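You operate a simulated robot arm through the tools that you are given. There is no shell and no other tool. Be economical: measure what you need, move in short steps, check, and stop when the job is done.

The job below is to be done with a simulated robot arm. You get a single attempt, and the scene is never put back.

Task
Fetch the coat scent bottle and stand it on top of the wipes carton on the top of the blue table. Then take the rose grey jar from the top of the blue table and leave it on the top of the desk. Then switch the charger switch off. Keep to this order. Set down upright: coat scent bottle, grey jar.

Only the result counts: the job must be done as asked and must still hold three seconds after the hand-in. Knocking over, shifting, dropping, spilling or breaking anything else fails it.

Robot
A 7-joint arm with a vacuum gripper, on a carriage that runs on a rail from [-3, -2163] to [0, 317] (x, y) and turns from -87 to 246 degrees about z. Base frame: it is fixed where the carriage stands at the start and does not move with it; the origin is on the floor, on the carriage's upright axis, x ahead of it, y to its left, z up; the surface under the hand at the start is at about z = 760. Readings come in mm, degrees, newtons and seconds.
With the tool pointing down near the work surface it reaches from about 320 to 720 mm from the robot's upright axis, wherever it stands. Its first joint turns from -166.0 to 166.0 degrees. Places, roughly: charger switch [-500, 200, 800]; top of the desk [-600, -2100, 900]. Payload 1.06 kg.
Tool frame: the origin (TCP) lies in the middle of the cups' lips, and z points out of the cups. The gripper has 1 cup of 24 mm across, covering 24 by 24 mm (tool x, y); the bellows give 8 mm. With the vacuum on, a cup seals on a smooth face that it is pressed against (1 to 4 N); it does not hold porous or soft things. The pull reaches 23 N.
Orientation is that of the tool frame in the base frame, as a unit quaternion [x, y, z, w]. With the cups facing straight down, the tool's x points along the base's -x, its y along +y and its z along -z.

Tools
- The arm moves only by the tool step_arm. Its argument "rows" is a list of rows, each an object (a shift or turn left out is 0, a gripper value left out holds the last) with "vac": the vacuum: 1 switches it on, 0 off; "dp": the shift along the tool's x, y, z in mm, a list of three; "dr": the turn, a rotation vector about the tool's x, y, z in degrees, a list of three. In form: [{"vac": vac, "dp": [dx, dy, dz], "dr": [rx, ry, rz]}, ...]. A call has 1 to 12 rows; each row is the pose to reach, as a shift and turn from the pose commanded when the call began, along the tool's axes at that moment. Each row takes 0.2 s and may step no farther than 50 mm and 8.6 degrees from the row before; otherwise, or with a gripper value out of range, the whole call is refused. A pose out of reach is approached as far as the arm can. The call stops where the force on the tool passes 40 N (or 10 N more than at its start, if that is more) or the arm is blocked; 0.2 s more then pass. The pull builds up within a second once a cup has sealed. Time passes only in rows, and 0.2 s behind the last, so rows that repeat a pose give it time. It gives the time, the measured TCP pose, the force on the tool (base axes) and the pull of the vacuum at its end, in the units of the frame above (readings bear some noise), with the torque about the TCP (base axes, N m) and any sound that the robot's microphone picked up.
- Cameras (640 x 400 px; columns grow to the right, rows downward): "scene" is now at [-9.2, 172.8, 1558.1]; the picture's right is [0.33, -0.94, 0.00], its down [-0.88, -0.31, -0.36] and it looks along [0.34, 0.12, -0.93] (base axes); focal length 214 px, centre (320, 200). "wrist" rides on the gripper at [78, 19, -96] in the tool frame; the picture's right is [-0.24, 0.97, 0.00], its down [-0.71, -0.17, -0.69] and it looks along [-0.67, -0.16, 0.73] (tool axes); focal length 243 px, centre (320, 200). There is no depth. A picture from a camera that has moved, and an enlarged one, comes with that camera's place and axes in the base frame and with its lens.
- snapshot(camera): a new picture of that camera. It takes no simulated time.
- raise_lower(by): slides the trunk up (or, below 0, down) by that many mm; the arm and the scene camera ride with it, the base frame stays. It gives what a move gives, with no picture.
- steer(legs): drives the robot by 1 to 6 legs, each [ahead, left, turn to the left] in mm, mm and degrees, along the robot's own axes; the way and the turn of a leg run together, so that a leg with both is an arc; at most 1500 mm and 180 degrees a leg. The arm and the cameras ride along, it lands a little off, and it stops where it bumps. It keeps to its track: a leg is cut to what the track allows. It gives what a move gives.
- head_to(pan, tilt): turns the head with the scene camera to pan (to the left, within 155 degrees either way) and tilt (down, from -29 to 69), counted from straight ahead of the robot. It gives what a move gives.
- close_up(camera, box): a new picture of the part [left, top, right, bottom] of that camera's present view, enlarged. It takes no simulated time.
- hand_in(): hands the job in; it is judged then, once.

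Work in short steps. Places have to be worked out from the pictures, the camera data and where the tool is seen: move nearer, look again, correct. Check each grasp and each placing, and mend what went wrong. You have 165 turns and 120 pictures in all, those below and enlarged ones among them. Switch the vacuum off and draw the arm clear of the work before you hand the job in, unless the task says otherwise; then end with one line.

The tools are called as name(argument=value, ...) on one line, values as JSON. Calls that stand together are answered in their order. step_arm: Moves the arm, as the interface text tells. Its arguments: {"type":"object","properties":{"rows":{"type":"array","items":{"type":"object","properties":{"vac":{"type":"number"},"dp":{"type":"array","items":{"type":"number"}},"dr":{"type":"array","items":{"type":"number"}}}}}},"required":["rows"]} The other tools are called the same way: raise_lower (by) slides the trunk up or down; steer (legs) drives the base; head_to (pan, tilt) turns the head that bears the scene camera; snapshot (camera) takes a picture; close_up (camera, box) takes an enlarged picture of a part of a camera's view; hand_in () hands the job in.

At the start:

```text
t: 0.0
tool_pos: [439.2, 121.7, 1215.5]
ee_rot: [0.001, 1.0, 0.0, 0.0]
ft_force: [-0.5, -0.5, -0.2]
moment: [0.02, -0.02, 0.01]
pull: 0.0
trunk travel left (down, up): [-525.0, 65.0]
robot x, y, heading: [1.3, -0.8, -0.1]
head pan, tilt: [19.6, 68.8]
```

scene: 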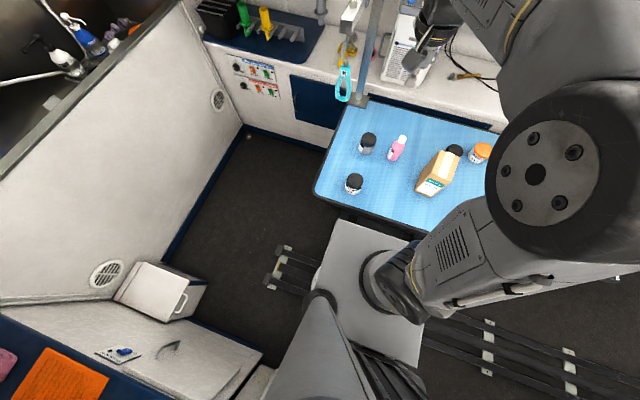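
wrist: 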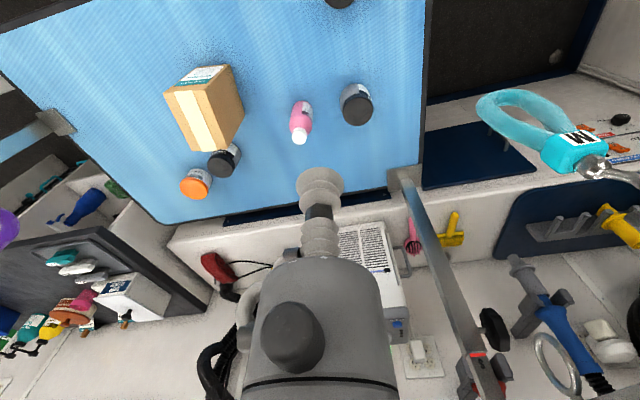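

The blue table holds a carton, a pink bottle, and several jars. I zoom in to read the labels.

close_up(camera="wrist", box=[150, 0, 430, 220])

close_up(camera="scene", box=[320, 100, 500, 220])

close_up(camera="scene", box=[0, 300, 260, 400])

```text
1.82 times, centred on (290, 110) of wrist
camera zoom: at [360.9, 140.8, 1309.5], right [0.24, 0.97, 0.0], down [0.71, -0.17, 0.69], along [0.67, -0.16, -0.73], focal length 441 px, centre (374, 364)
```

zoom: 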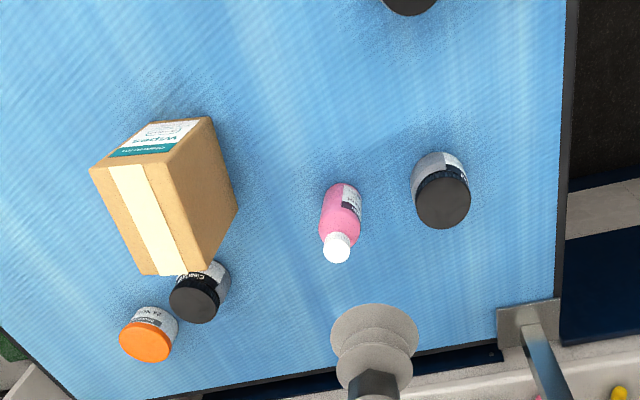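

```text
3.33 times, centred on (410, 160) of scene
camera zoom: at [-9.2, 172.8, 1558.1], right [0.33, -0.94, 0.0], down [-0.88, -0.31, -0.36], along [0.34, 0.12, -0.93], focal length 715 px, centre (20, 333)
```

zoom: 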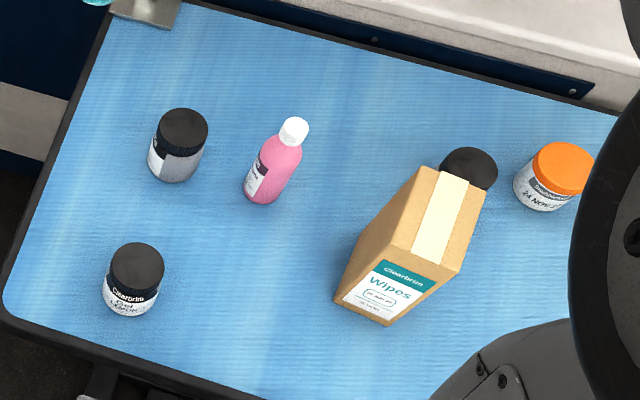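

```text
2.46 times, centred on (130, 350) of scene
camera zoom: at [-9.2, 172.8, 1558.1], right [0.33, -0.94, 0.0], down [-0.88, -0.31, -0.36], along [0.34, 0.12, -0.93], focal length 528 px, centre (788, -169)
```

zoom: 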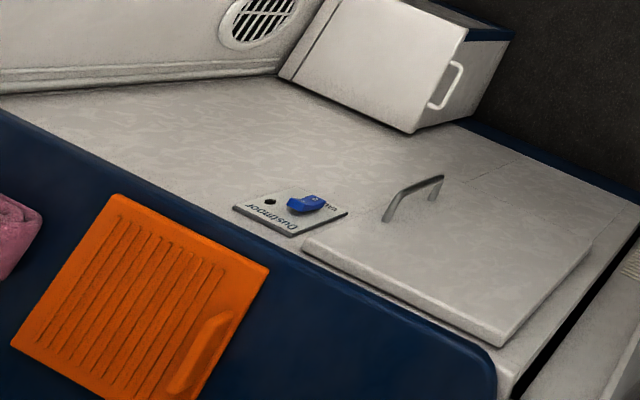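

I need the labels on the bottle and jars, so I zoom harder and look around with the head.

close_up(camera="wrist", box=[275, 75, 385, 150])

close_up(camera="scene", box=[340, 125, 420, 200])

head_to(pan=120, tilt=45)

snapshot(camera="scene")

```text
5.33 times, centred on (330, 112) of wrist
camera zoom: at [360.9, 140.8, 1309.5], right [0.24, 0.97, 0.0], down [0.71, -0.17, 0.69], along [0.67, -0.16, -0.73], focal length 1294 px, centre (267, 667)
```

zoom: 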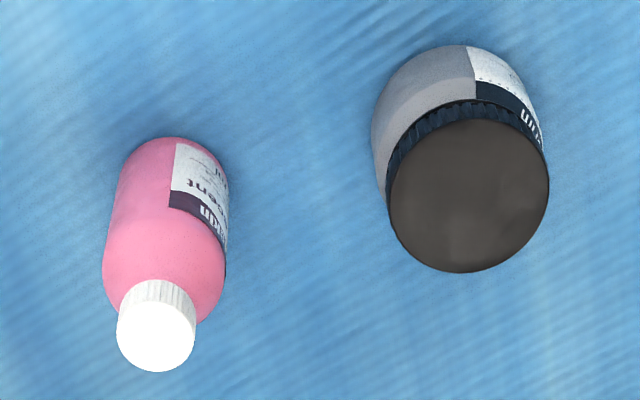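

```text
5.33 times, centred on (380, 162) of scene
camera zoom: at [-9.2, 172.8, 1558.1], right [0.33, -0.94, 0.0], down [-0.88, -0.31, -0.36], along [0.34, 0.12, -0.93], focal length 1144 px, centre (0, 400)
```

zoom: 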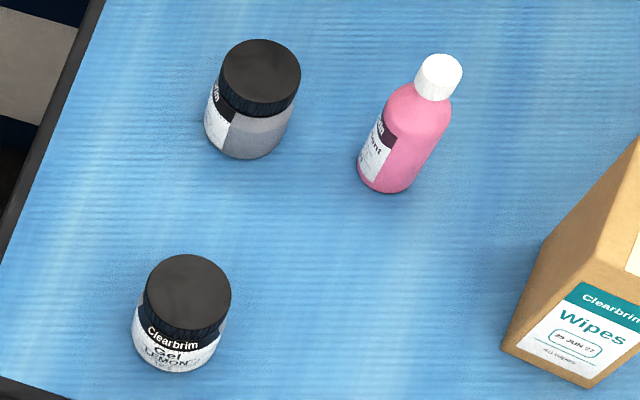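

```text
t: 1.8
tool_pos: [440.5, 121.0, 1215.9]
ee_rot: [0.0, 1.0, 0.0, 0.0]
ft_force: [-0.6, 0.5, 0.2]
moment: [-0.02, 0.01, 0.04]
pull: 0.0
trunk travel left (down, up): [-525.0, 65.0]
robot x, y, heading: [-0.2, 0.0, -0.0]
head pan, tilt: [120.0, 45.0]
```

```text
112 pictures are left
camera scene: at [-102.5, 224.6, 1586.9], right [0.87, 0.5, 0.0], down [0.35, -0.61, -0.71], along [-0.35, 0.61, -0.71], focal length 214 px, centre (320, 200)
```

scene: 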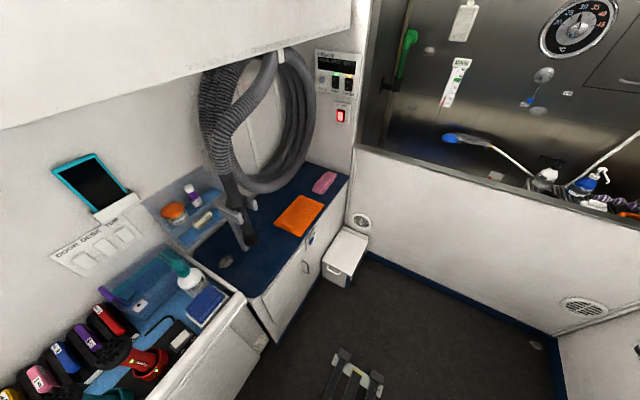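

The pink bottle reads "...scent". The battery chargers sit on a bench behind, so I look there more directly for the charger switch.

head_to(pan=152, tilt=50)

snapshot(camera="scene")

```text
t: 2.7
tool_pos: [441.1, 120.7, 1215.7]
ee_rot: [0.0, 1.0, 0.0, 0.001]
ft_force: [-0.2, -0.1, 0.0]
moment: [-0.01, -0.02, 0.01]
pull: 0.0
trunk travel left (down, up): [-525.0, 65.0]
robot x, y, heading: [-0.5, 4.8, 0.1]
head pan, tilt: [152.0, 50.0]
```

```text
111 pictures are left
camera scene: at [-129.9, 190.3, 1580.0], right [0.47, 0.88, 0.0], down [0.68, -0.36, -0.64], along [-0.57, 0.3, -0.77], focal length 214 px, centre (320, 200)
```

scene: 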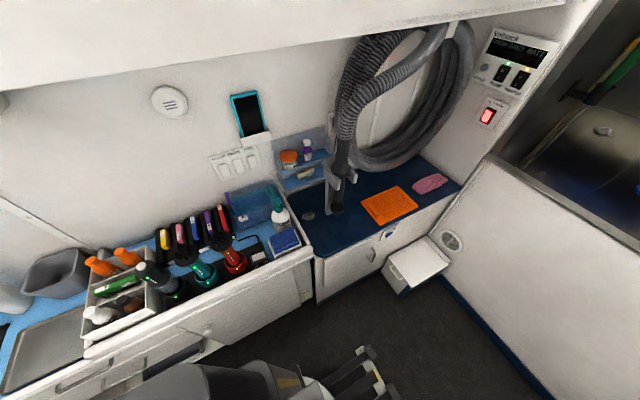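

The charger switch guess projects near pixel (277,264); I zoom in there and also on the nearby bench.

close_up(camera="scene", box=[215, 185, 335, 285])

close_up(camera="scene", box=[80, 180, 240, 320])

close_up(camera="scene", box=[200, 120, 340, 210])

```text
4.00 times, centred on (275, 235) of scene
camera zoom: at [-129.9, 190.3, 1580.0], right [0.47, 0.88, 0.0], down [0.68, -0.36, -0.64], along [-0.57, 0.3, -0.77], focal length 858 px, centre (500, 60)
```

zoom: 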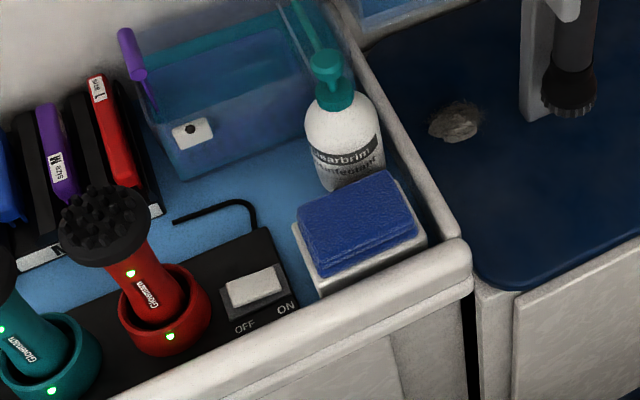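

```text
2.86 times, centred on (160, 250) of scene
camera zoom: at [-129.9, 190.3, 1580.0], right [0.47, 0.88, 0.0], down [0.68, -0.36, -0.64], along [-0.57, 0.3, -0.77], focal length 613 px, centre (777, 57)
```

zoom: 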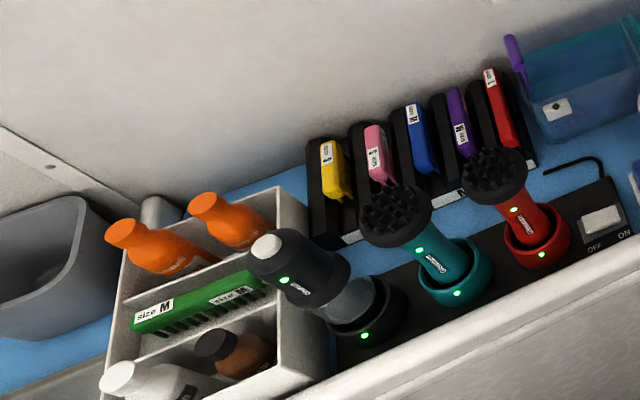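

```text
4.44 times, centred on (270, 165) of scene
camera zoom: at [-129.9, 190.3, 1580.0], right [0.47, 0.88, 0.0], down [0.68, -0.36, -0.64], along [-0.57, 0.3, -0.77], focal length 953 px, centre (542, 356)
```

zoom: 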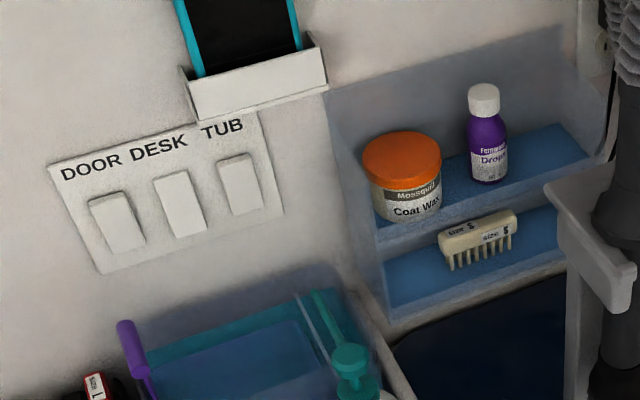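

The switch is the OFF/ON rocker on the black charger strip. Triangulating the bottle's cap top gives about (575, 50, 886), so I approach to above it.

step_arm(rows=[{"dp": [-20, -10, 36]}, {"dp": [-39, -20, 73]}, {"dp": [-58, -30, 109]}, {"dp": [-77, -40, 146]}, {"dp": [-96, -51, 182]}, {"dp": [-115, -61, 219]}, {"dp": [-134, -71, 255]}, {"dp": [-134, -71, 255]}])

head_to(pan=10, tilt=62)

snapshot(camera="wrist")

snapshot(camera="scene")

```text
t: 4.5
tool_pos: [572.4, 49.3, 959.9]
ee_rot: [0.0, 1.0, -0.001, 0.0]
ft_force: [0.2, 0.6, 0.1]
moment: [0.02, 0.01, 0.01]
pull: 0.0
trunk travel left (down, up): [-525.0, 65.0]
robot x, y, heading: [-1.5, -4.9, -0.0]
head pan, tilt: [152.0, 50.0]
```

```text
t: 6.8
tool_pos: [571.6, 49.6, 961.6]
ee_rot: [0.0, 1.0, 0.001, -0.001]
ft_force: [-0.5, 0.5, 0.7]
moment: [0.02, 0.0, -0.03]
pull: 0.0
trunk travel left (down, up): [-525.0, 65.0]
robot x, y, heading: [2.3, 2.2, -0.0]
head pan, tilt: [10.0, 62.0]
```

```text
107 pictures are left
camera wrist: at [493.7, 68.5, 1054.8], right [0.24, 0.97, 0.0], down [0.71, -0.17, 0.69], along [0.67, -0.16, -0.73], focal length 243 px, centre (320, 200)
```

wrist: 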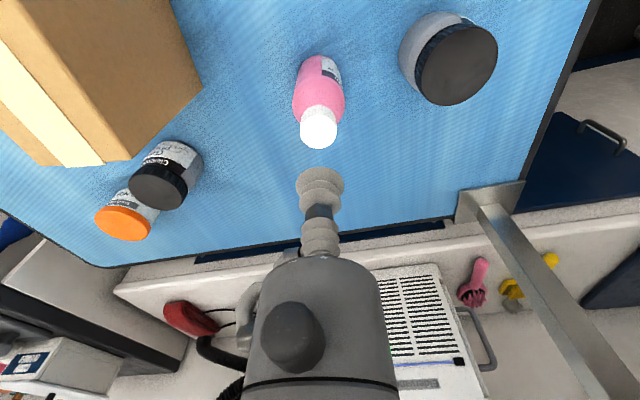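

```text
106 pictures are left
camera scene: at [1.5, 165.3, 1565.2], right [0.17, -0.98, 0.0], down [-0.87, -0.15, -0.47], along [0.46, 0.08, -0.88], focal length 214 px, centre (320, 200)
```

scene: 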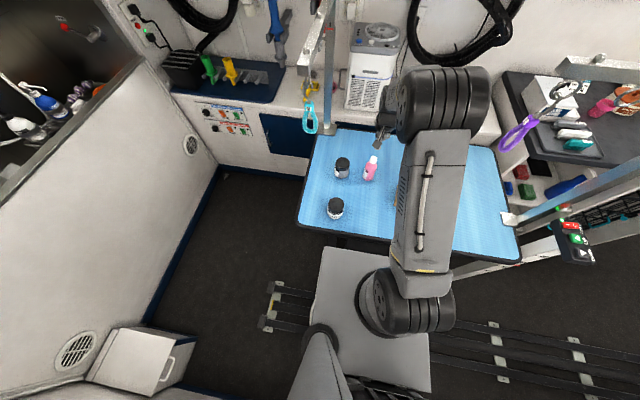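

The cap appears at about (578, 48). I confirm the label while I have a nice view.

close_up(camera="scene", box=[320, 145, 390, 225])

close_up(camera="wrist", box=[280, 40, 360, 100])

```text
5.00 times, centred on (355, 185) of scene
camera zoom: at [1.5, 165.3, 1565.2], right [0.17, -0.98, 0.0], down [-0.87, -0.15, -0.47], along [0.46, 0.08, -0.88], focal length 1072 px, centre (145, 275)
```

zoom: 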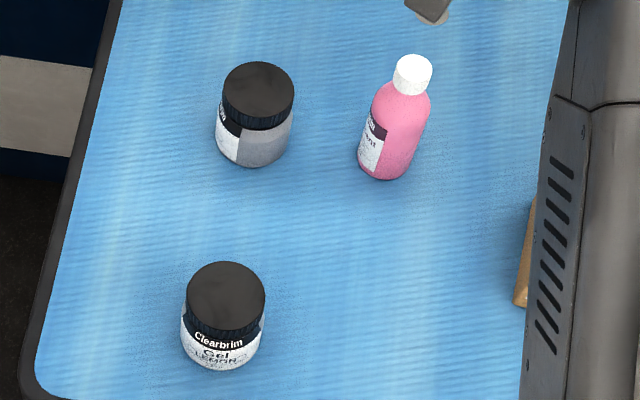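

```text
6.67 times, centred on (320, 70) of wrist
camera zoom: at [493.7, 68.5, 1054.8], right [0.24, 0.97, 0.0], down [0.71, -0.17, 0.69], along [0.67, -0.16, -0.73], focal length 1618 px, centre (320, 1067)
```

zoom: 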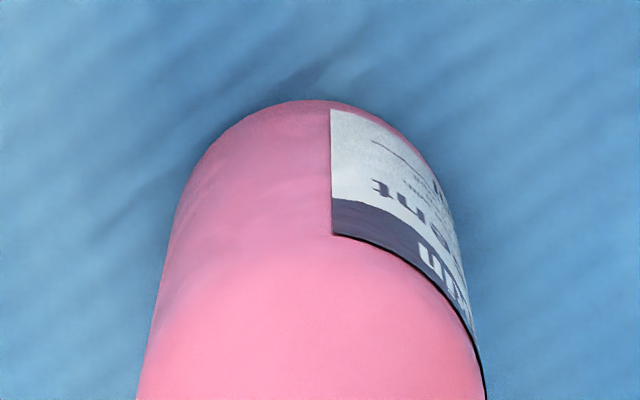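

Label ends in "scent" on the only such bottle; good. I descend to just above the cap, vacuum on.

step_arm(rows=[{"dp": [-6, -2, 35], "vac": 1}, {"dp": [-6, -2, 62]}, {"dp": [-6, -2, 70]}, {"dp": [-6, -2, 74]}, {"dp": [-6, -2, 74]}])

close_up(camera="wrist", box=[220, 60, 420, 260])

```text
t: 8.0
tool_pos: [580.0, 49.5, 887.4]
ee_rot: [0.0, 1.0, 0.001, 0.001]
ft_force: [-1.8, 0.5, 15.4]
moment: [0.01, 0.03, -0.04]
pull: 23.1
trunk travel left (down, up): [-525.0, 65.0]
robot x, y, heading: [0.2, 0.4, -0.2]
head pan, tilt: [10.0, 62.0]
```

```text
2.00 times, centred on (320, 160) of wrist
camera zoom: at [500.5, 67.9, 982.0], right [0.24, 0.97, 0.0], down [0.71, -0.17, 0.69], along [0.67, -0.16, -0.73], focal length 485 px, centre (320, 280)
```

zoom: 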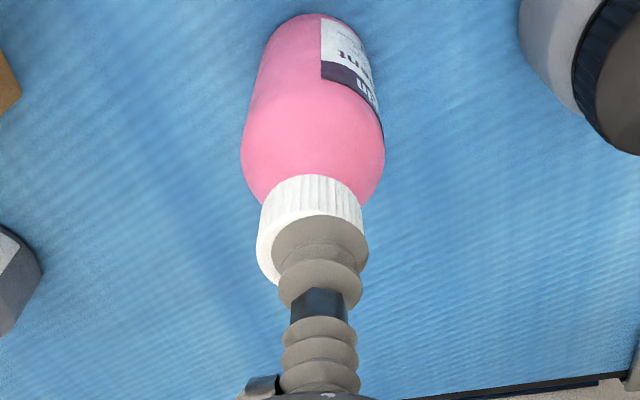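

The cup sealed (pull 23 N). I lift straight up well clear of everything.

step_arm(rows=[{"dp": [0, 0, -10]}, {"dp": [0, 0, -40]}, {"dp": [0, 0, -80]}, {"dp": [0, 0, -125]}, {"dp": [0, 0, -170]}, {"dp": [0, 0, -210]}, {"dp": [0, 0, -230]}, {"dp": [0, 0, -230]}])

snapshot(camera="wrist")

snapshot(camera="scene")

```text
t: 9.8
tool_pos: [579.9, 49.2, 1116.6]
ee_rot: [0.001, 1.0, 0.001, 0.0]
ft_force: [-0.2, 0.0, -2.1]
moment: [-0.02, -0.01, 0.0]
pull: 23.6
trunk travel left (down, up): [-525.0, 65.0]
robot x, y, heading: [1.3, 2.4, 0.3]
head pan, tilt: [10.0, 62.0]
```

```text
102 pictures are left
camera wrist: at [500.7, 67.4, 1211.0], right [0.24, 0.97, 0.0], down [0.71, -0.17, 0.69], along [0.67, -0.16, -0.73], focal length 243 px, centre (320, 200)
```

wrist: 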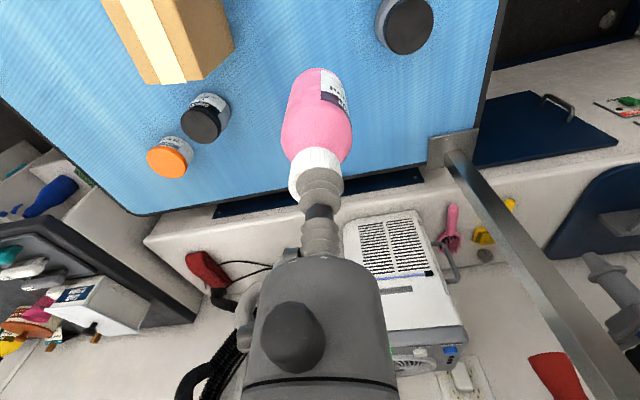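

```text
101 pictures are left
camera scene: at [1.6, 165.3, 1565.2], right [0.17, -0.98, 0.0], down [-0.87, -0.15, -0.47], along [0.46, 0.08, -0.88], focal length 214 px, centre (320, 200)
```

scene: 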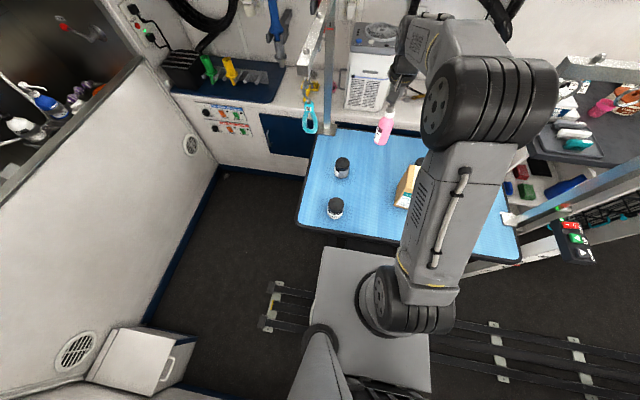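

The bottle hangs straight. I pull back with it so the wrist camera sees the carton's top face.

step_arm(rows=[{"dp": [40, -25, 0]}, {"dp": [80, -50, 0]}, {"dp": [120, -75, 0]}, {"dp": [150, -100, 0]}, {"dp": [170, -110, 0]}, {"dp": [170, -110, 0]}])

snapshot(camera="wrist")

snapshot(camera="scene")

```text
t: 11.2
tool_pos: [408.8, -60.6, 1116.9]
ee_rot: [0.0, 1.0, -0.001, 0.001]
ft_force: [0.9, -0.1, -1.3]
moment: [0.01, -0.02, -0.02]
pull: 23.1
trunk travel left (down, up): [-525.0, 65.0]
robot x, y, heading: [-0.1, -0.8, -0.2]
head pan, tilt: [10.0, 62.0]
```

```text
100 pictures are left
camera wrist: at [330.2, -42.0, 1211.2], right [0.24, 0.97, 0.0], down [0.71, -0.17, 0.69], along [0.67, -0.16, -0.73], focal length 243 px, centre (320, 200)
```

wrist: 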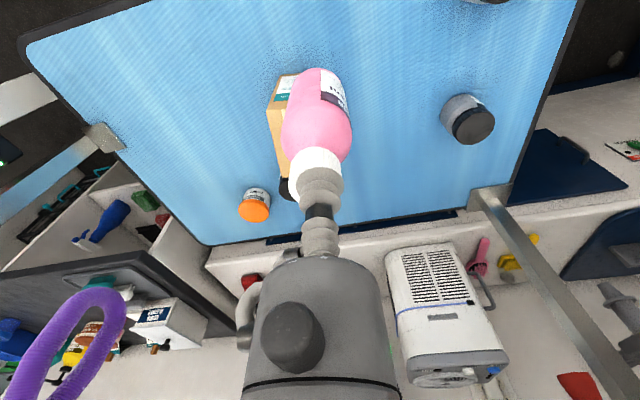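

```text
99 pictures are left
camera scene: at [1.3, 165.3, 1565.2], right [0.17, -0.98, 0.0], down [-0.87, -0.15, -0.47], along [0.46, 0.08, -0.88], focal length 214 px, centre (320, 200)
```

scene: 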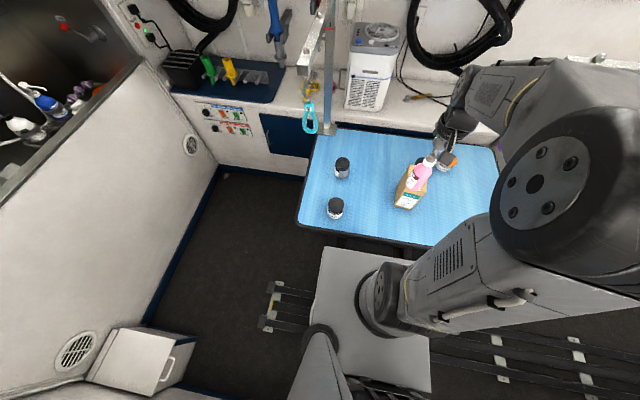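

The bottle hides the carton; I shift 90 mm to +y to uncover it.

step_arm(rows=[{"dp": [0, 40, 0]}, {"dp": [0, 80, 0]}, {"dp": [0, 100, 0]}, {"dp": [0, 100, 0]}])

close_up(camera="wrist", box=[140, 20, 340, 170])

close_up(camera="scene", box=[360, 130, 480, 230])

```text
t: 12.2
tool_pos: [409.9, 39.2, 1116.7]
ee_rot: [0.0, 1.0, 0.0, -0.001]
ft_force: [-0.4, -0.2, -1.0]
moment: [-0.02, 0.03, 0.01]
pull: 22.9
trunk travel left (down, up): [-525.0, 65.0]
robot x, y, heading: [0.4, -4.9, -0.4]
head pan, tilt: [10.0, 62.0]
```

```text
2.67 times, centred on (240, 95) of wrist
camera zoom: at [330.1, 57.9, 1210.6], right [0.24, 0.97, 0.0], down [0.71, -0.17, 0.69], along [0.67, -0.16, -0.73], focal length 647 px, centre (533, 480)
```

zoom: 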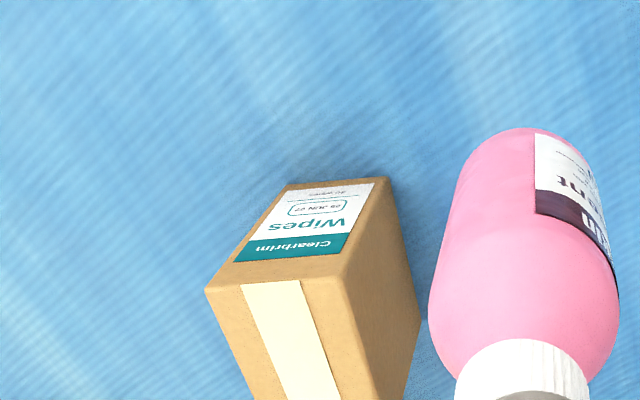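

```text
4.00 times, centred on (420, 180) of scene
camera zoom: at [1.6, 165.3, 1565.2], right [0.17, -0.98, 0.0], down [-0.87, -0.15, -0.47], along [0.46, 0.08, -0.88], focal length 858 px, centre (-80, 280)
```

zoom: 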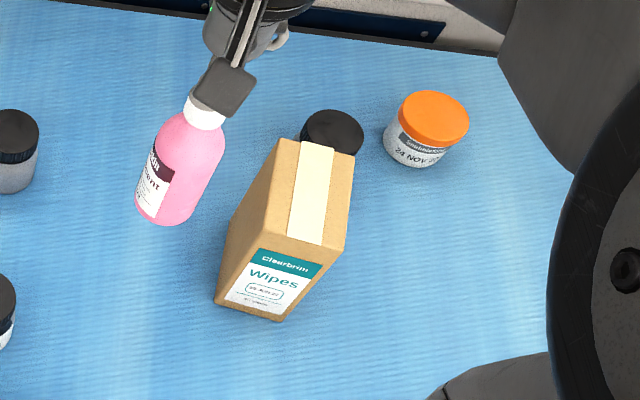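

Carton top: about z≈885, centre ≈(512, −119), roughly 70×113 mm. I carry the bottle above that centre.

step_arm(rows=[{"dp": [-22, -34, 0]}, {"dp": [-45, -70, 0]}, {"dp": [-68, -106, 0]}, {"dp": [-88, -136, 0]}, {"dp": [-102, -158, 0]}, {"dp": [-102, -158, 40]}, {"dp": [-102, -158, 60]}, {"dp": [-102, -158, 60]}])

snapshot(camera="wrist")

close_up(camera="scene", box=[360, 130, 480, 230])

```text
t: 14.0
tool_pos: [512.2, -120.2, 1056.7]
ee_rot: [0.0, 1.0, -0.001, 0.001]
ft_force: [0.1, 0.0, -0.6]
moment: [0.0, -0.03, -0.02]
pull: 22.9
trunk travel left (down, up): [-525.0, 65.0]
robot x, y, heading: [-3.1, -2.6, 0.2]
head pan, tilt: [10.0, 62.0]
```

```text
96 pictures are left
camera wrist: at [433.2, -100.6, 1150.1], right [0.24, 0.97, 0.0], down [0.71, -0.17, 0.69], along [0.67, -0.16, -0.73], focal length 243 px, centre (320, 200)
```

wrist: 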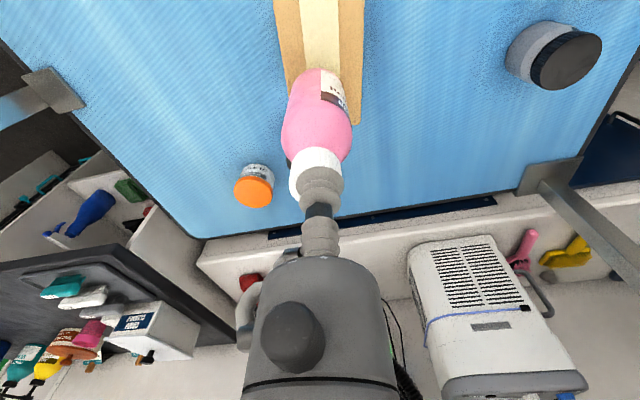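

```text
4.00 times, centred on (420, 180) of scene
camera zoom: at [1.6, 165.2, 1565.2], right [0.17, -0.98, 0.0], down [-0.87, -0.15, -0.47], along [0.46, 0.08, -0.88], focal length 858 px, centre (-80, 280)
```

zoom: 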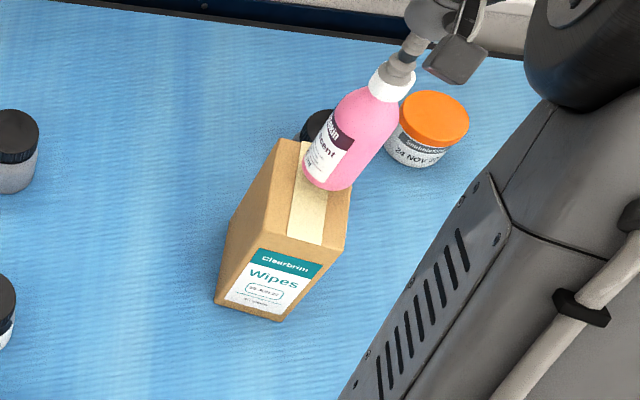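

Alignment looks right. I lower to near the expected contact (TCP ≈1012).

step_arm(rows=[{"dp": [0, 0, 20]}, {"dp": [0, 0, 35]}, {"dp": [0, 0, 39]}, {"dp": [0, 0, 39]}])

close_up(camera="scene", box=[390, 140, 470, 215])

```text
t: 14.6
tool_pos: [514.6, -120.9, 1029.6]
ee_rot: [0.0, 1.0, -0.002, 0.009]
ft_force: [-3.3, 1.4, 19.1]
moment: [0.03, -0.03, 0.0]
pull: 22.9
trunk travel left (down, up): [-525.0, 65.0]
robot x, y, heading: [1.5, -1.5, 0.1]
head pan, tilt: [10.0, 62.0]
stopped in row 3: the force on the tool passed its limit at 49 N (the readings are from after the stop); the commanded pose is now the measured one
```

```text
5.33 times, centred on (430, 178) of scene
camera zoom: at [-0.1, 165.8, 1565.4], right [0.17, -0.98, 0.0], down [-0.87, -0.15, -0.47], along [0.46, 0.08, -0.88], focal length 1144 px, centre (-267, 320)
```

zoom: 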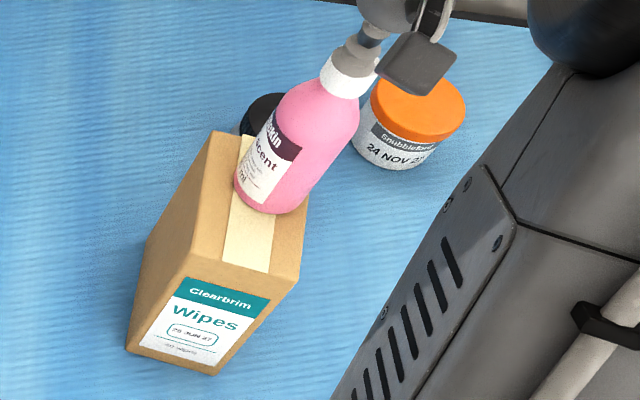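

Contact came earlier (TCP ≈1029), so the carton top is ~900, and the bottle sits ~13 mm too far toward the back-right. I lift a little and re-centre.

step_arm(rows=[{"dp": [0, 0, -10]}, {"dp": [0, 0, -22]}, {"dp": [7, 6, -22]}, {"dp": [14, 11, -22]}, {"dp": [14, 11, -22]}])

close_up(camera="scene", box=[390, 140, 470, 215])

snapshot(camera="wrist")

```text
t: 15.8
tool_pos: [500.2, -109.1, 1049.9]
ee_rot: [0.0, 1.0, -0.002, 0.006]
ft_force: [0.0, 0.2, -1.5]
moment: [0.01, -0.04, 0.01]
pull: 23.2
trunk travel left (down, up): [-525.0, 65.0]
robot x, y, heading: [1.5, 0.7, 0.3]
head pan, tilt: [10.0, 62.0]
```

```text
5.33 times, centred on (430, 178) of scene
camera zoom: at [1.5, 165.3, 1565.2], right [0.17, -0.98, 0.0], down [-0.87, -0.15, -0.47], along [0.46, 0.08, -0.88], focal length 1144 px, centre (-267, 320)
```

zoom: 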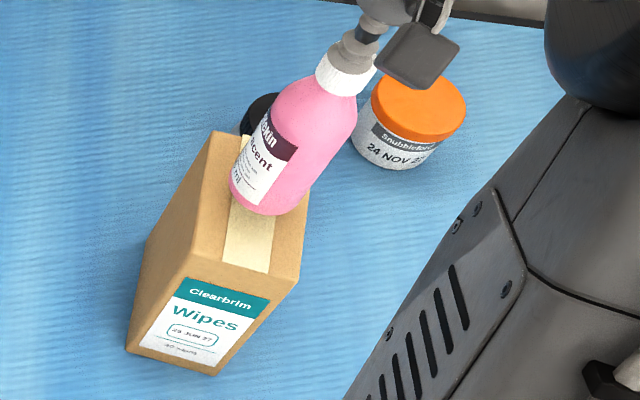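

```text
92 pictures are left
camera wrist: at [420.1, -89.9, 1142.4], right [0.24, 0.97, 0.0], down [0.7, -0.17, 0.69], along [0.67, -0.16, -0.72], focal length 243 px, centre (320, 200)
```

wrist: 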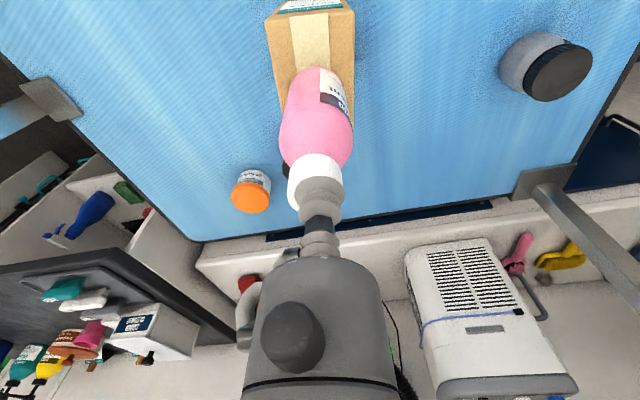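

The carton hasn't moved and the bottle is now over its centre (≈499, −111). I lower slowly.

step_arm(rows=[{"dp": [0, 0, 5]}, {"dp": [0, 0, 9]}, {"dp": [0, 0, 11]}, {"dp": [0, 0, 12]}, {"dp": [0, 0, 13]}, {"dp": [0, 0, 14]}, {"dp": [0, 0, 14]}])

```text
t: 17.4
tool_pos: [501.0, -109.9, 1036.7]
ee_rot: [0.0, 1.0, -0.001, 0.006]
ft_force: [-0.1, 0.2, -1.2]
moment: [0.02, 0.0, -0.02]
pull: 23.0
trunk travel left (down, up): [-525.0, 65.0]
robot x, y, heading: [-0.4, -0.9, -0.2]
head pan, tilt: [10.0, 62.0]
```

No contact yet at 1036.7; I continue in 1 mm steps.

step_arm(rows=[{"dp": [0, 0, 1]}, {"dp": [0, 0, 2]}, {"dp": [0, 0, 3]}, {"dp": [0, 0, 4]}, {"dp": [0, 0, 5]}, {"dp": [0, 0, 5]}])

```text
t: 18.8
tool_pos: [501.4, -110.3, 1030.8]
ee_rot: [0.0, 1.0, -0.001, 0.006]
ft_force: [-1.8, 0.0, 20.3]
moment: [0.02, -0.05, 0.03]
pull: 22.8
trunk travel left (down, up): [-525.0, 65.0]
robot x, y, heading: [-1.2, 2.7, 0.1]
head pan, tilt: [10.0, 62.0]
```

Contact is firm at 20 N. I ease off 2–3 mm, release the vacuum and wait before lifting.

step_arm(rows=[{"dp": [0, 0, -1]}, {"dp": [0, 0, -2]}, {"dp": [0, 0, -2], "vac": 0}, {"dp": [0, 0, -2]}, {"dp": [0, 0, -2]}, {"dp": [0, 0, -2]}, {"dp": [0, 0, -2]}])

snapshot(camera="wrist")

```text
t: 20.4
tool_pos: [501.1, -109.6, 1033.2]
ee_rot: [-0.001, 1.0, -0.002, 0.006]
ft_force: [-0.7, -0.5, 4.9]
moment: [-0.01, 0.02, 0.02]
pull: 0.0
trunk travel left (down, up): [-525.0, 65.0]
robot x, y, heading: [-2.0, 3.6, -0.1]
head pan, tilt: [10.0, 62.0]
```

```text
91 pictures are left
camera wrist: at [420.2, -90.1, 1125.7], right [0.24, 0.97, 0.0], down [0.7, -0.17, 0.69], along [0.67, -0.16, -0.72], focal length 243 px, centre (320, 200)
```

wrist: 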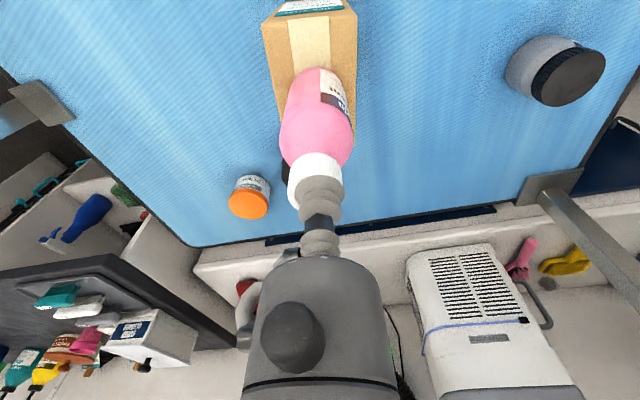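

Pull is zero; I lift away slowly and then check.

step_arm(rows=[{"dp": [0, 0, -3]}, {"dp": [0, 0, -8]}, {"dp": [0, 0, -20]}, {"dp": [0, 0, -50]}, {"dp": [0, 0, -90]}, {"dp": [0, 0, -120]}, {"dp": [0, 0, -120]}])

close_up(camera="scene", box=[390, 140, 470, 215])

snapshot(camera="wrist")

```text
t: 22.0
tool_pos: [498.5, -108.4, 1153.2]
ee_rot: [0.0, 1.0, -0.001, 0.006]
ft_force: [-0.7, -1.0, -0.2]
moment: [-0.05, -0.02, -0.01]
pull: 0.0
trunk travel left (down, up): [-525.0, 65.0]
robot x, y, heading: [1.8, 1.0, 0.2]
head pan, tilt: [10.0, 62.0]
```

```text
5.33 times, centred on (430, 178) of scene
camera zoom: at [1.3, 165.3, 1565.2], right [0.17, -0.98, 0.0], down [-0.87, -0.15, -0.47], along [0.46, 0.08, -0.88], focal length 1144 px, centre (-267, 320)
```

zoom: 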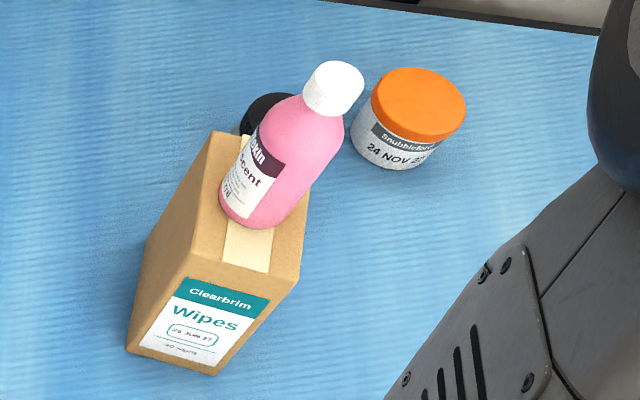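

```text
89 pictures are left
camera wrist: at [418.8, -89.4, 1245.8], right [0.24, 0.97, 0.0], down [0.7, -0.17, 0.69], along [0.67, -0.16, -0.72], focal length 243 px, centre (320, 200)
```

wrist: 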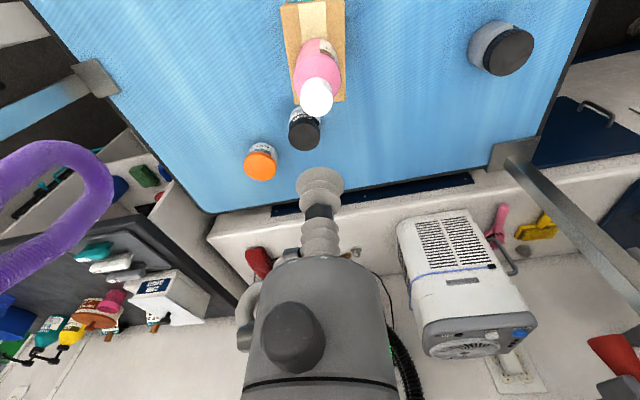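

The bottle stands upright on the carton. Now I identify which black-lidded jar is "rose".

close_up(camera="wrist", box=[270, 90, 340, 160])

close_up(camera="wrist", box=[455, 10, 545, 85])

snapshot(camera="scene")

```text
5.71 times, centred on (305, 125) of wrist
camera zoom: at [418.8, -89.4, 1245.8], right [0.24, 0.97, 0.0], down [0.7, -0.17, 0.69], along [0.67, -0.16, -0.72], focal length 1386 px, centre (406, 629)
```

zoom: 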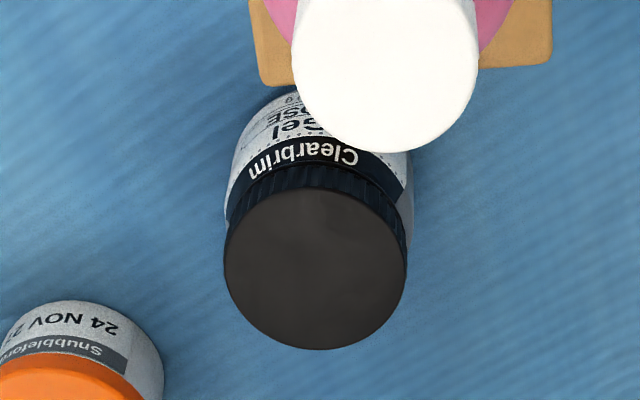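

```text
5.33 times, centred on (500, 48) of wrist
camera zoom: at [418.8, -89.4, 1245.8], right [0.24, 0.97, 0.0], down [0.7, -0.17, 0.69], along [0.67, -0.16, -0.72], focal length 1294 px, centre (-640, 1013)
```

zoom: 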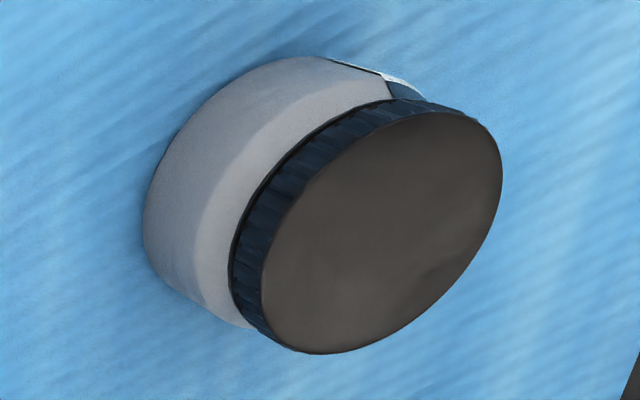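

```text
86 pictures are left
camera scene: at [1.3, 165.3, 1565.2], right [0.17, -0.98, 0.0], down [-0.87, -0.15, -0.47], along [0.46, 0.08, -0.88], focal length 214 px, centre (320, 200)
```

scene: 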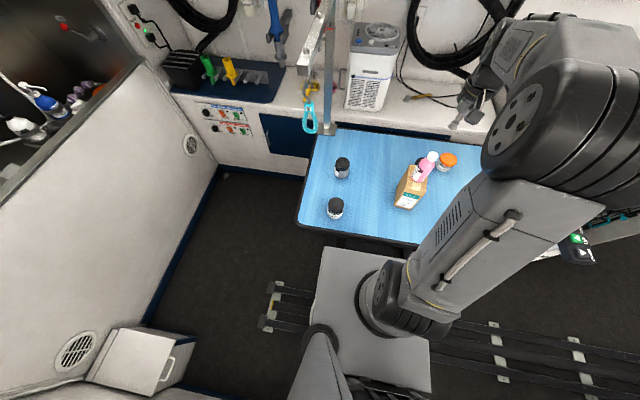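

The jar behind the carton reads "Gel …OSE": that's the rose one, lid at about (638, −172, 827). To keep the arm clear of the bottle I'll approach from a carriage position further −y; first I raise and retract the arm and look that way.

step_arm(rows=[{"dp": [10, 0, -40]}, {"dp": [30, 0, -70]}, {"dp": [60, 0, -90]}, {"dp": [90, 0, -100]}, {"dp": [90, 0, -100]}])

head_to(pan=-40, tilt=40)

snapshot(camera="scene")

snapshot(camera="wrist")

```text
t: 23.2
tool_pos: [407.7, -108.2, 1252.7]
ee_rot: [0.0, 1.0, -0.002, 0.006]
ft_force: [-0.5, 1.0, 0.3]
moment: [0.01, -0.01, 0.01]
pull: 0.1
trunk travel left (down, up): [-525.0, 65.0]
robot x, y, heading: [-4.4, 1.7, -0.1]
head pan, tilt: [10.0, 62.0]
```

```text
t: 24.4
tool_pos: [408.8, -110.1, 1251.7]
ee_rot: [0.0, 1.0, 0.0, 0.006]
ft_force: [-0.6, -0.3, 0.1]
moment: [-0.01, 0.01, 0.0]
pull: 0.0
trunk travel left (down, up): [-525.0, 65.0]
robot x, y, heading: [-0.3, -3.6, 0.2]
head pan, tilt: [-40.0, 40.0]
```

```text
85 pictures are left
camera scene: at [3.3, 99.6, 1594.2], right [-0.64, -0.77, 0.0], down [-0.49, 0.41, -0.77], along [0.59, -0.49, -0.64], focal length 214 px, centre (320, 200)
```

scene: 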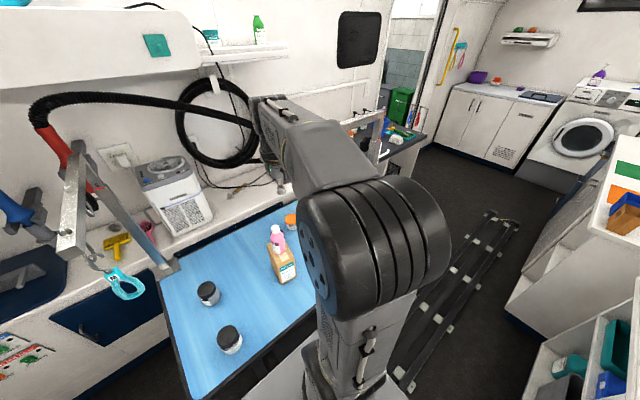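

```text
84 pictures are left
camera wrist: at [328.1, -90.0, 1344.9], right [0.24, 0.97, 0.0], down [0.7, -0.17, 0.69], along [0.67, -0.16, -0.72], focal length 243 px, centre (320, 200)
```

wrist: 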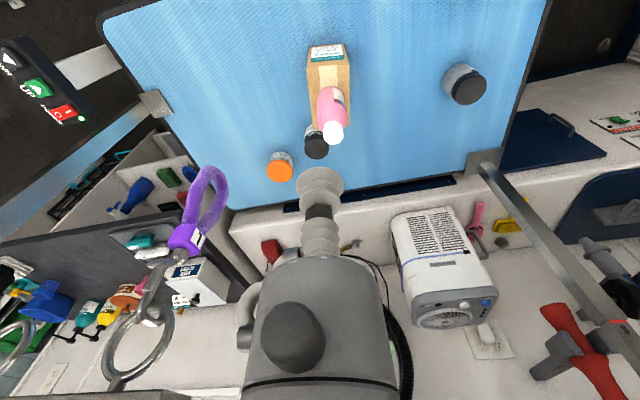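

Two grooming posts with hanging loops flank the table; the purple loop hangs near (437, −216, 1150–1250). I look at the arm's own shape to plan clearance.

head_to(pan=-15, tilt=35)

snapshot(camera="scene")

```text
t: 25.3
tool_pos: [408.4, -110.1, 1252.5]
ee_rot: [0.0, 1.0, -0.001, 0.006]
ft_force: [0.6, -0.8, 0.7]
moment: [0.0, 0.0, -0.02]
pull: 0.0
trunk travel left (down, up): [-525.0, 65.0]
robot x, y, heading: [1.0, -3.8, -0.1]
head pan, tilt: [-15.0, 35.0]
```

```text
83 pictures are left
camera scene: at [23.1, 131.3, 1601.7], right [-0.26, -0.97, 0.0], down [-0.55, 0.15, -0.82], along [0.79, -0.21, -0.57], focal length 214 px, centre (320, 200)
```

scene: 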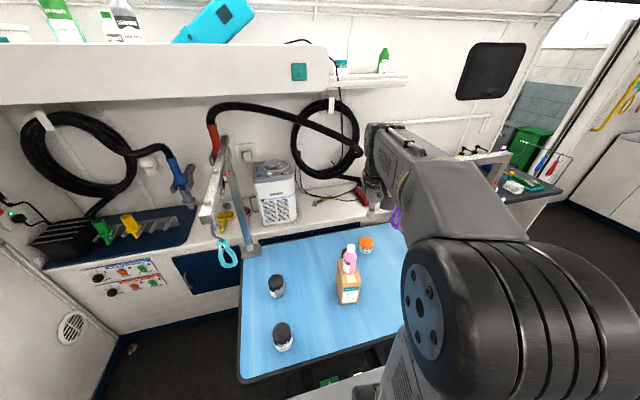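

The arm's wrist sits ~200 mm above the cup. Plan: trunk lower so the forearm passes beneath the purple loop, carriage at y≈−200. First I retract the tool to about (345, −10, 1150).

step_arm(rows=[{"dp": [20, 30, 0]}, {"dp": [40, 65, 0]}, {"dp": [63, 100, 0]}, {"dp": [63, 100, 40]}, {"dp": [63, 100, 80]}, {"dp": [63, 100, 100]}, {"dp": [63, 100, 100]}])

raise_lower(by=-150)

head_to(pan=-25, tilt=40)

snapshot(camera="scene")

snapshot(camera="wrist")

```text
t: 26.9
tool_pos: [346.3, -11.1, 1151.2]
ee_rot: [0.0, 1.0, -0.002, 0.006]
ft_force: [0.0, 0.5, -0.2]
moment: [0.01, -0.02, 0.01]
pull: 0.0
trunk travel left (down, up): [-525.0, 65.0]
robot x, y, heading: [0.6, -2.6, 0.1]
head pan, tilt: [-15.0, 35.0]
```

```text
t: 28.6
tool_pos: [346.2, -11.9, 1000.3]
ee_rot: [0.0, 1.0, -0.002, 0.006]
ft_force: [-0.5, 0.3, 0.6]
moment: [-0.01, -0.02, 0.01]
pull: 0.1
trunk travel left (down, up): [-375.0, 215.0]
robot x, y, heading: [-1.5, 0.4, 0.1]
head pan, tilt: [-15.0, 35.0]
```

```text
t: 29.4
tool_pos: [347.1, -10.6, 1000.3]
ee_rot: [0.0, 1.0, -0.001, 0.006]
ft_force: [0.9, 1.0, 1.3]
moment: [-0.01, 0.01, 0.04]
pull: 0.0
trunk travel left (down, up): [-375.0, 215.0]
robot x, y, heading: [-0.6, 1.2, 0.1]
head pan, tilt: [-25.0, 40.0]
```

```text
82 pictures are left
camera scene: at [15.2, 118.3, 1444.2], right [-0.42, -0.91, 0.0], down [-0.58, 0.27, -0.77], along [0.69, -0.32, -0.64], focal length 214 px, centre (320, 200)
```

scene: 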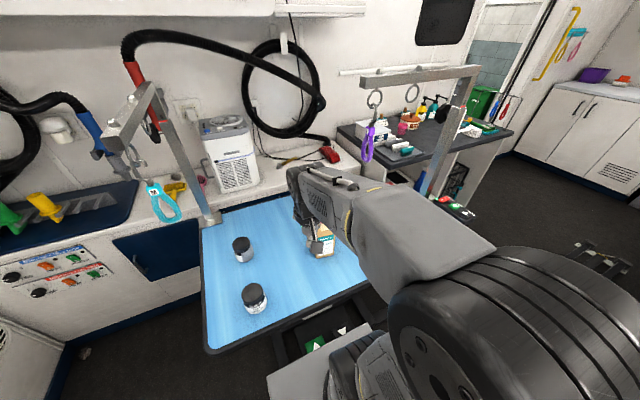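

```text
81 pictures are left
camera wrist: at [266.5, 8.9, 1093.7], right [0.24, 0.97, 0.0], down [0.7, -0.17, 0.69], along [0.67, -0.16, -0.72], focal length 243 px, centre (320, 200)
```

wrist: 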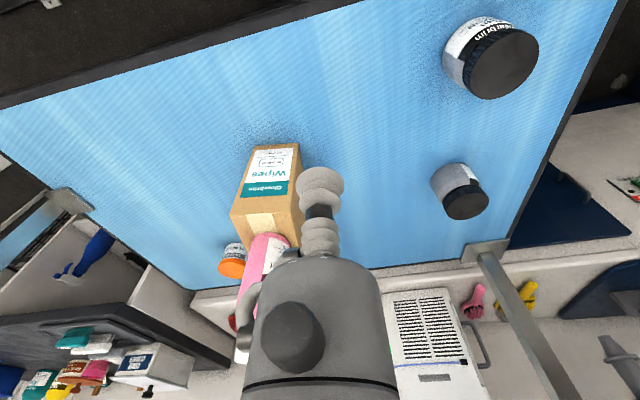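

The loop (437, −220, ~1180) is confirmed. I lower the trunk another 100 mm (TCP to 900) and drive to y≈−200.

raise_lower(by=-100)

steer(legs=[[0, -200, 0]])

snapshot(camera="scene")

snapshot(camera="wrist")

```text
t: 30.7
tool_pos: [346.4, -10.5, 900.4]
ee_rot: [0.0, 1.0, -0.001, 0.006]
ft_force: [-0.2, -0.1, -0.3]
moment: [0.03, 0.01, -0.01]
pull: 0.0
trunk travel left (down, up): [-275.0, 315.0]
robot x, y, heading: [-0.5, -2.0, -0.0]
head pan, tilt: [-25.0, 40.0]
```

```text
t: 32.3
tool_pos: [346.6, -209.6, 900.7]
ee_rot: [0.0, 1.0, -0.001, 0.006]
ft_force: [0.8, 0.1, -0.3]
moment: [0.04, -0.04, 0.01]
pull: 0.0
trunk travel left (down, up): [-275.0, 315.0]
robot x, y, heading: [1.9, -201.6, -0.0]
head pan, tilt: [-25.0, 40.0]
```

```text
80 pictures are left
camera scene: at [14.7, -81.5, 1344.2], right [-0.42, -0.91, 0.0], down [-0.58, 0.27, -0.77], along [0.69, -0.32, -0.64], focal length 214 px, centre (320, 200)
```

scene: 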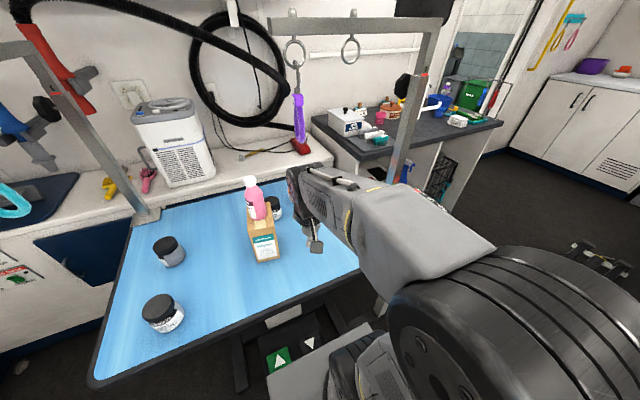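

```text
79 pictures are left
camera wrist: at [266.2, -190.6, 993.7], right [0.23, 0.97, 0.0], down [0.7, -0.17, 0.69], along [0.67, -0.16, -0.72], focal length 243 px, centre (320, 200)
```

wrist: 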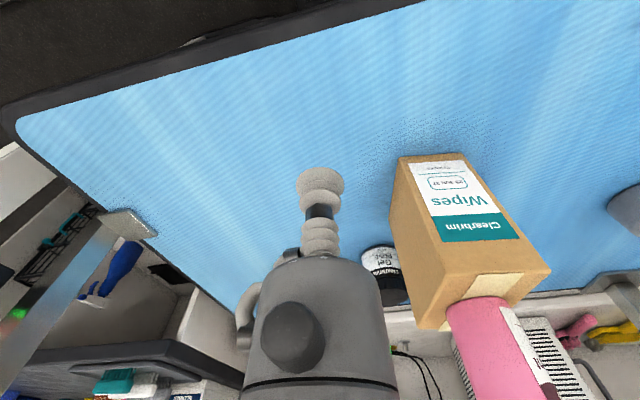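

The loop's bottom re-triangulates lower: ≈(464, −242, 1104). I drop the trunk another 50 mm (TCP 850, wrist top ≈1070) and yaw the tool so its camera faces away from the carton.

raise_lower(by=-50)

step_arm(rows=[{"dr": [0, 0, -7.5]}, {"dr": [0, 0, -15]}, {"dr": [0, 0, -22.5]}, {"dr": [0, 0, -30]}, {"dr": [0, 0, -37.5]}, {"dr": [0, 0, -45]}, {"dr": [0, 0, -52.5]}, {"dr": [0, 0, -60]}, {"dr": [0, 0, -60]}])

snapshot(camera="scene")

snapshot(camera="wrist")

```text
t: 33.2
tool_pos: [345.0, -209.1, 850.9]
ee_rot: [0.0, 1.0, -0.002, 0.006]
ft_force: [-0.3, -0.2, -0.6]
moment: [0.02, -0.02, 0.0]
pull: 0.1
trunk travel left (down, up): [-225.0, 365.0]
robot x, y, heading: [2.8, -197.9, 0.1]
head pan, tilt: [-25.0, 40.0]
```

```text
t: 35.2
tool_pos: [346.5, -209.8, 850.4]
ee_rot: [-0.5, 0.866, -0.005, 0.005]
ft_force: [0.3, -0.1, -0.1]
moment: [0.01, 0.01, 0.0]
pull: 0.0
trunk travel left (down, up): [-225.0, 365.0]
robot x, y, heading: [1.5, -199.2, -0.1]
head pan, tilt: [-25.0, 40.0]
```

```text
78 pictures are left
camera scene: at [14.7, -81.7, 1294.2], right [-0.42, -0.91, 0.0], down [-0.58, 0.27, -0.77], along [0.69, -0.32, -0.64], focal length 214 px, centre (320, 200)
```

scene: 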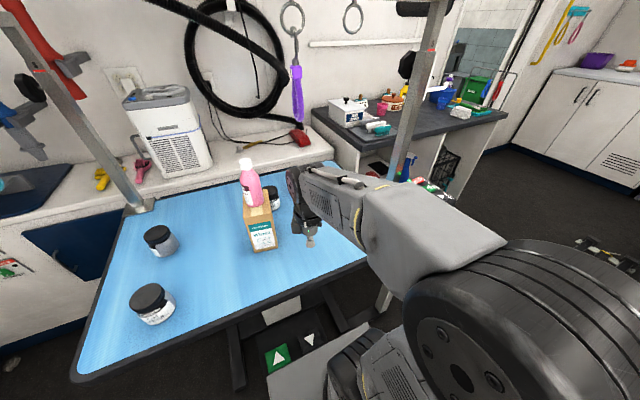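

```text
77 pictures are left
camera wrist: at [289.2, -267.9, 944.0], right [-0.73, 0.69, -0.01], down [0.49, 0.53, 0.69], along [0.48, 0.5, -0.72], focal length 243 px, centre (320, 200)
```

wrist: 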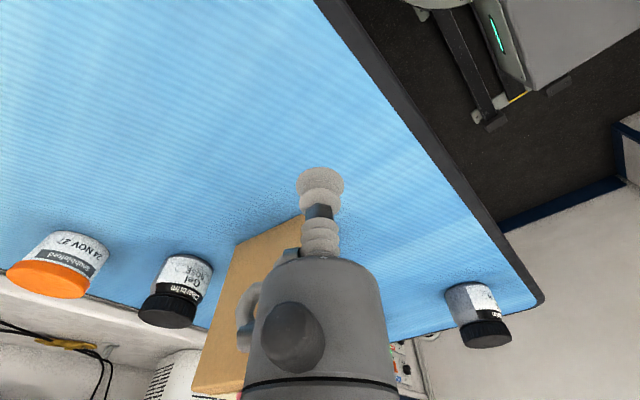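

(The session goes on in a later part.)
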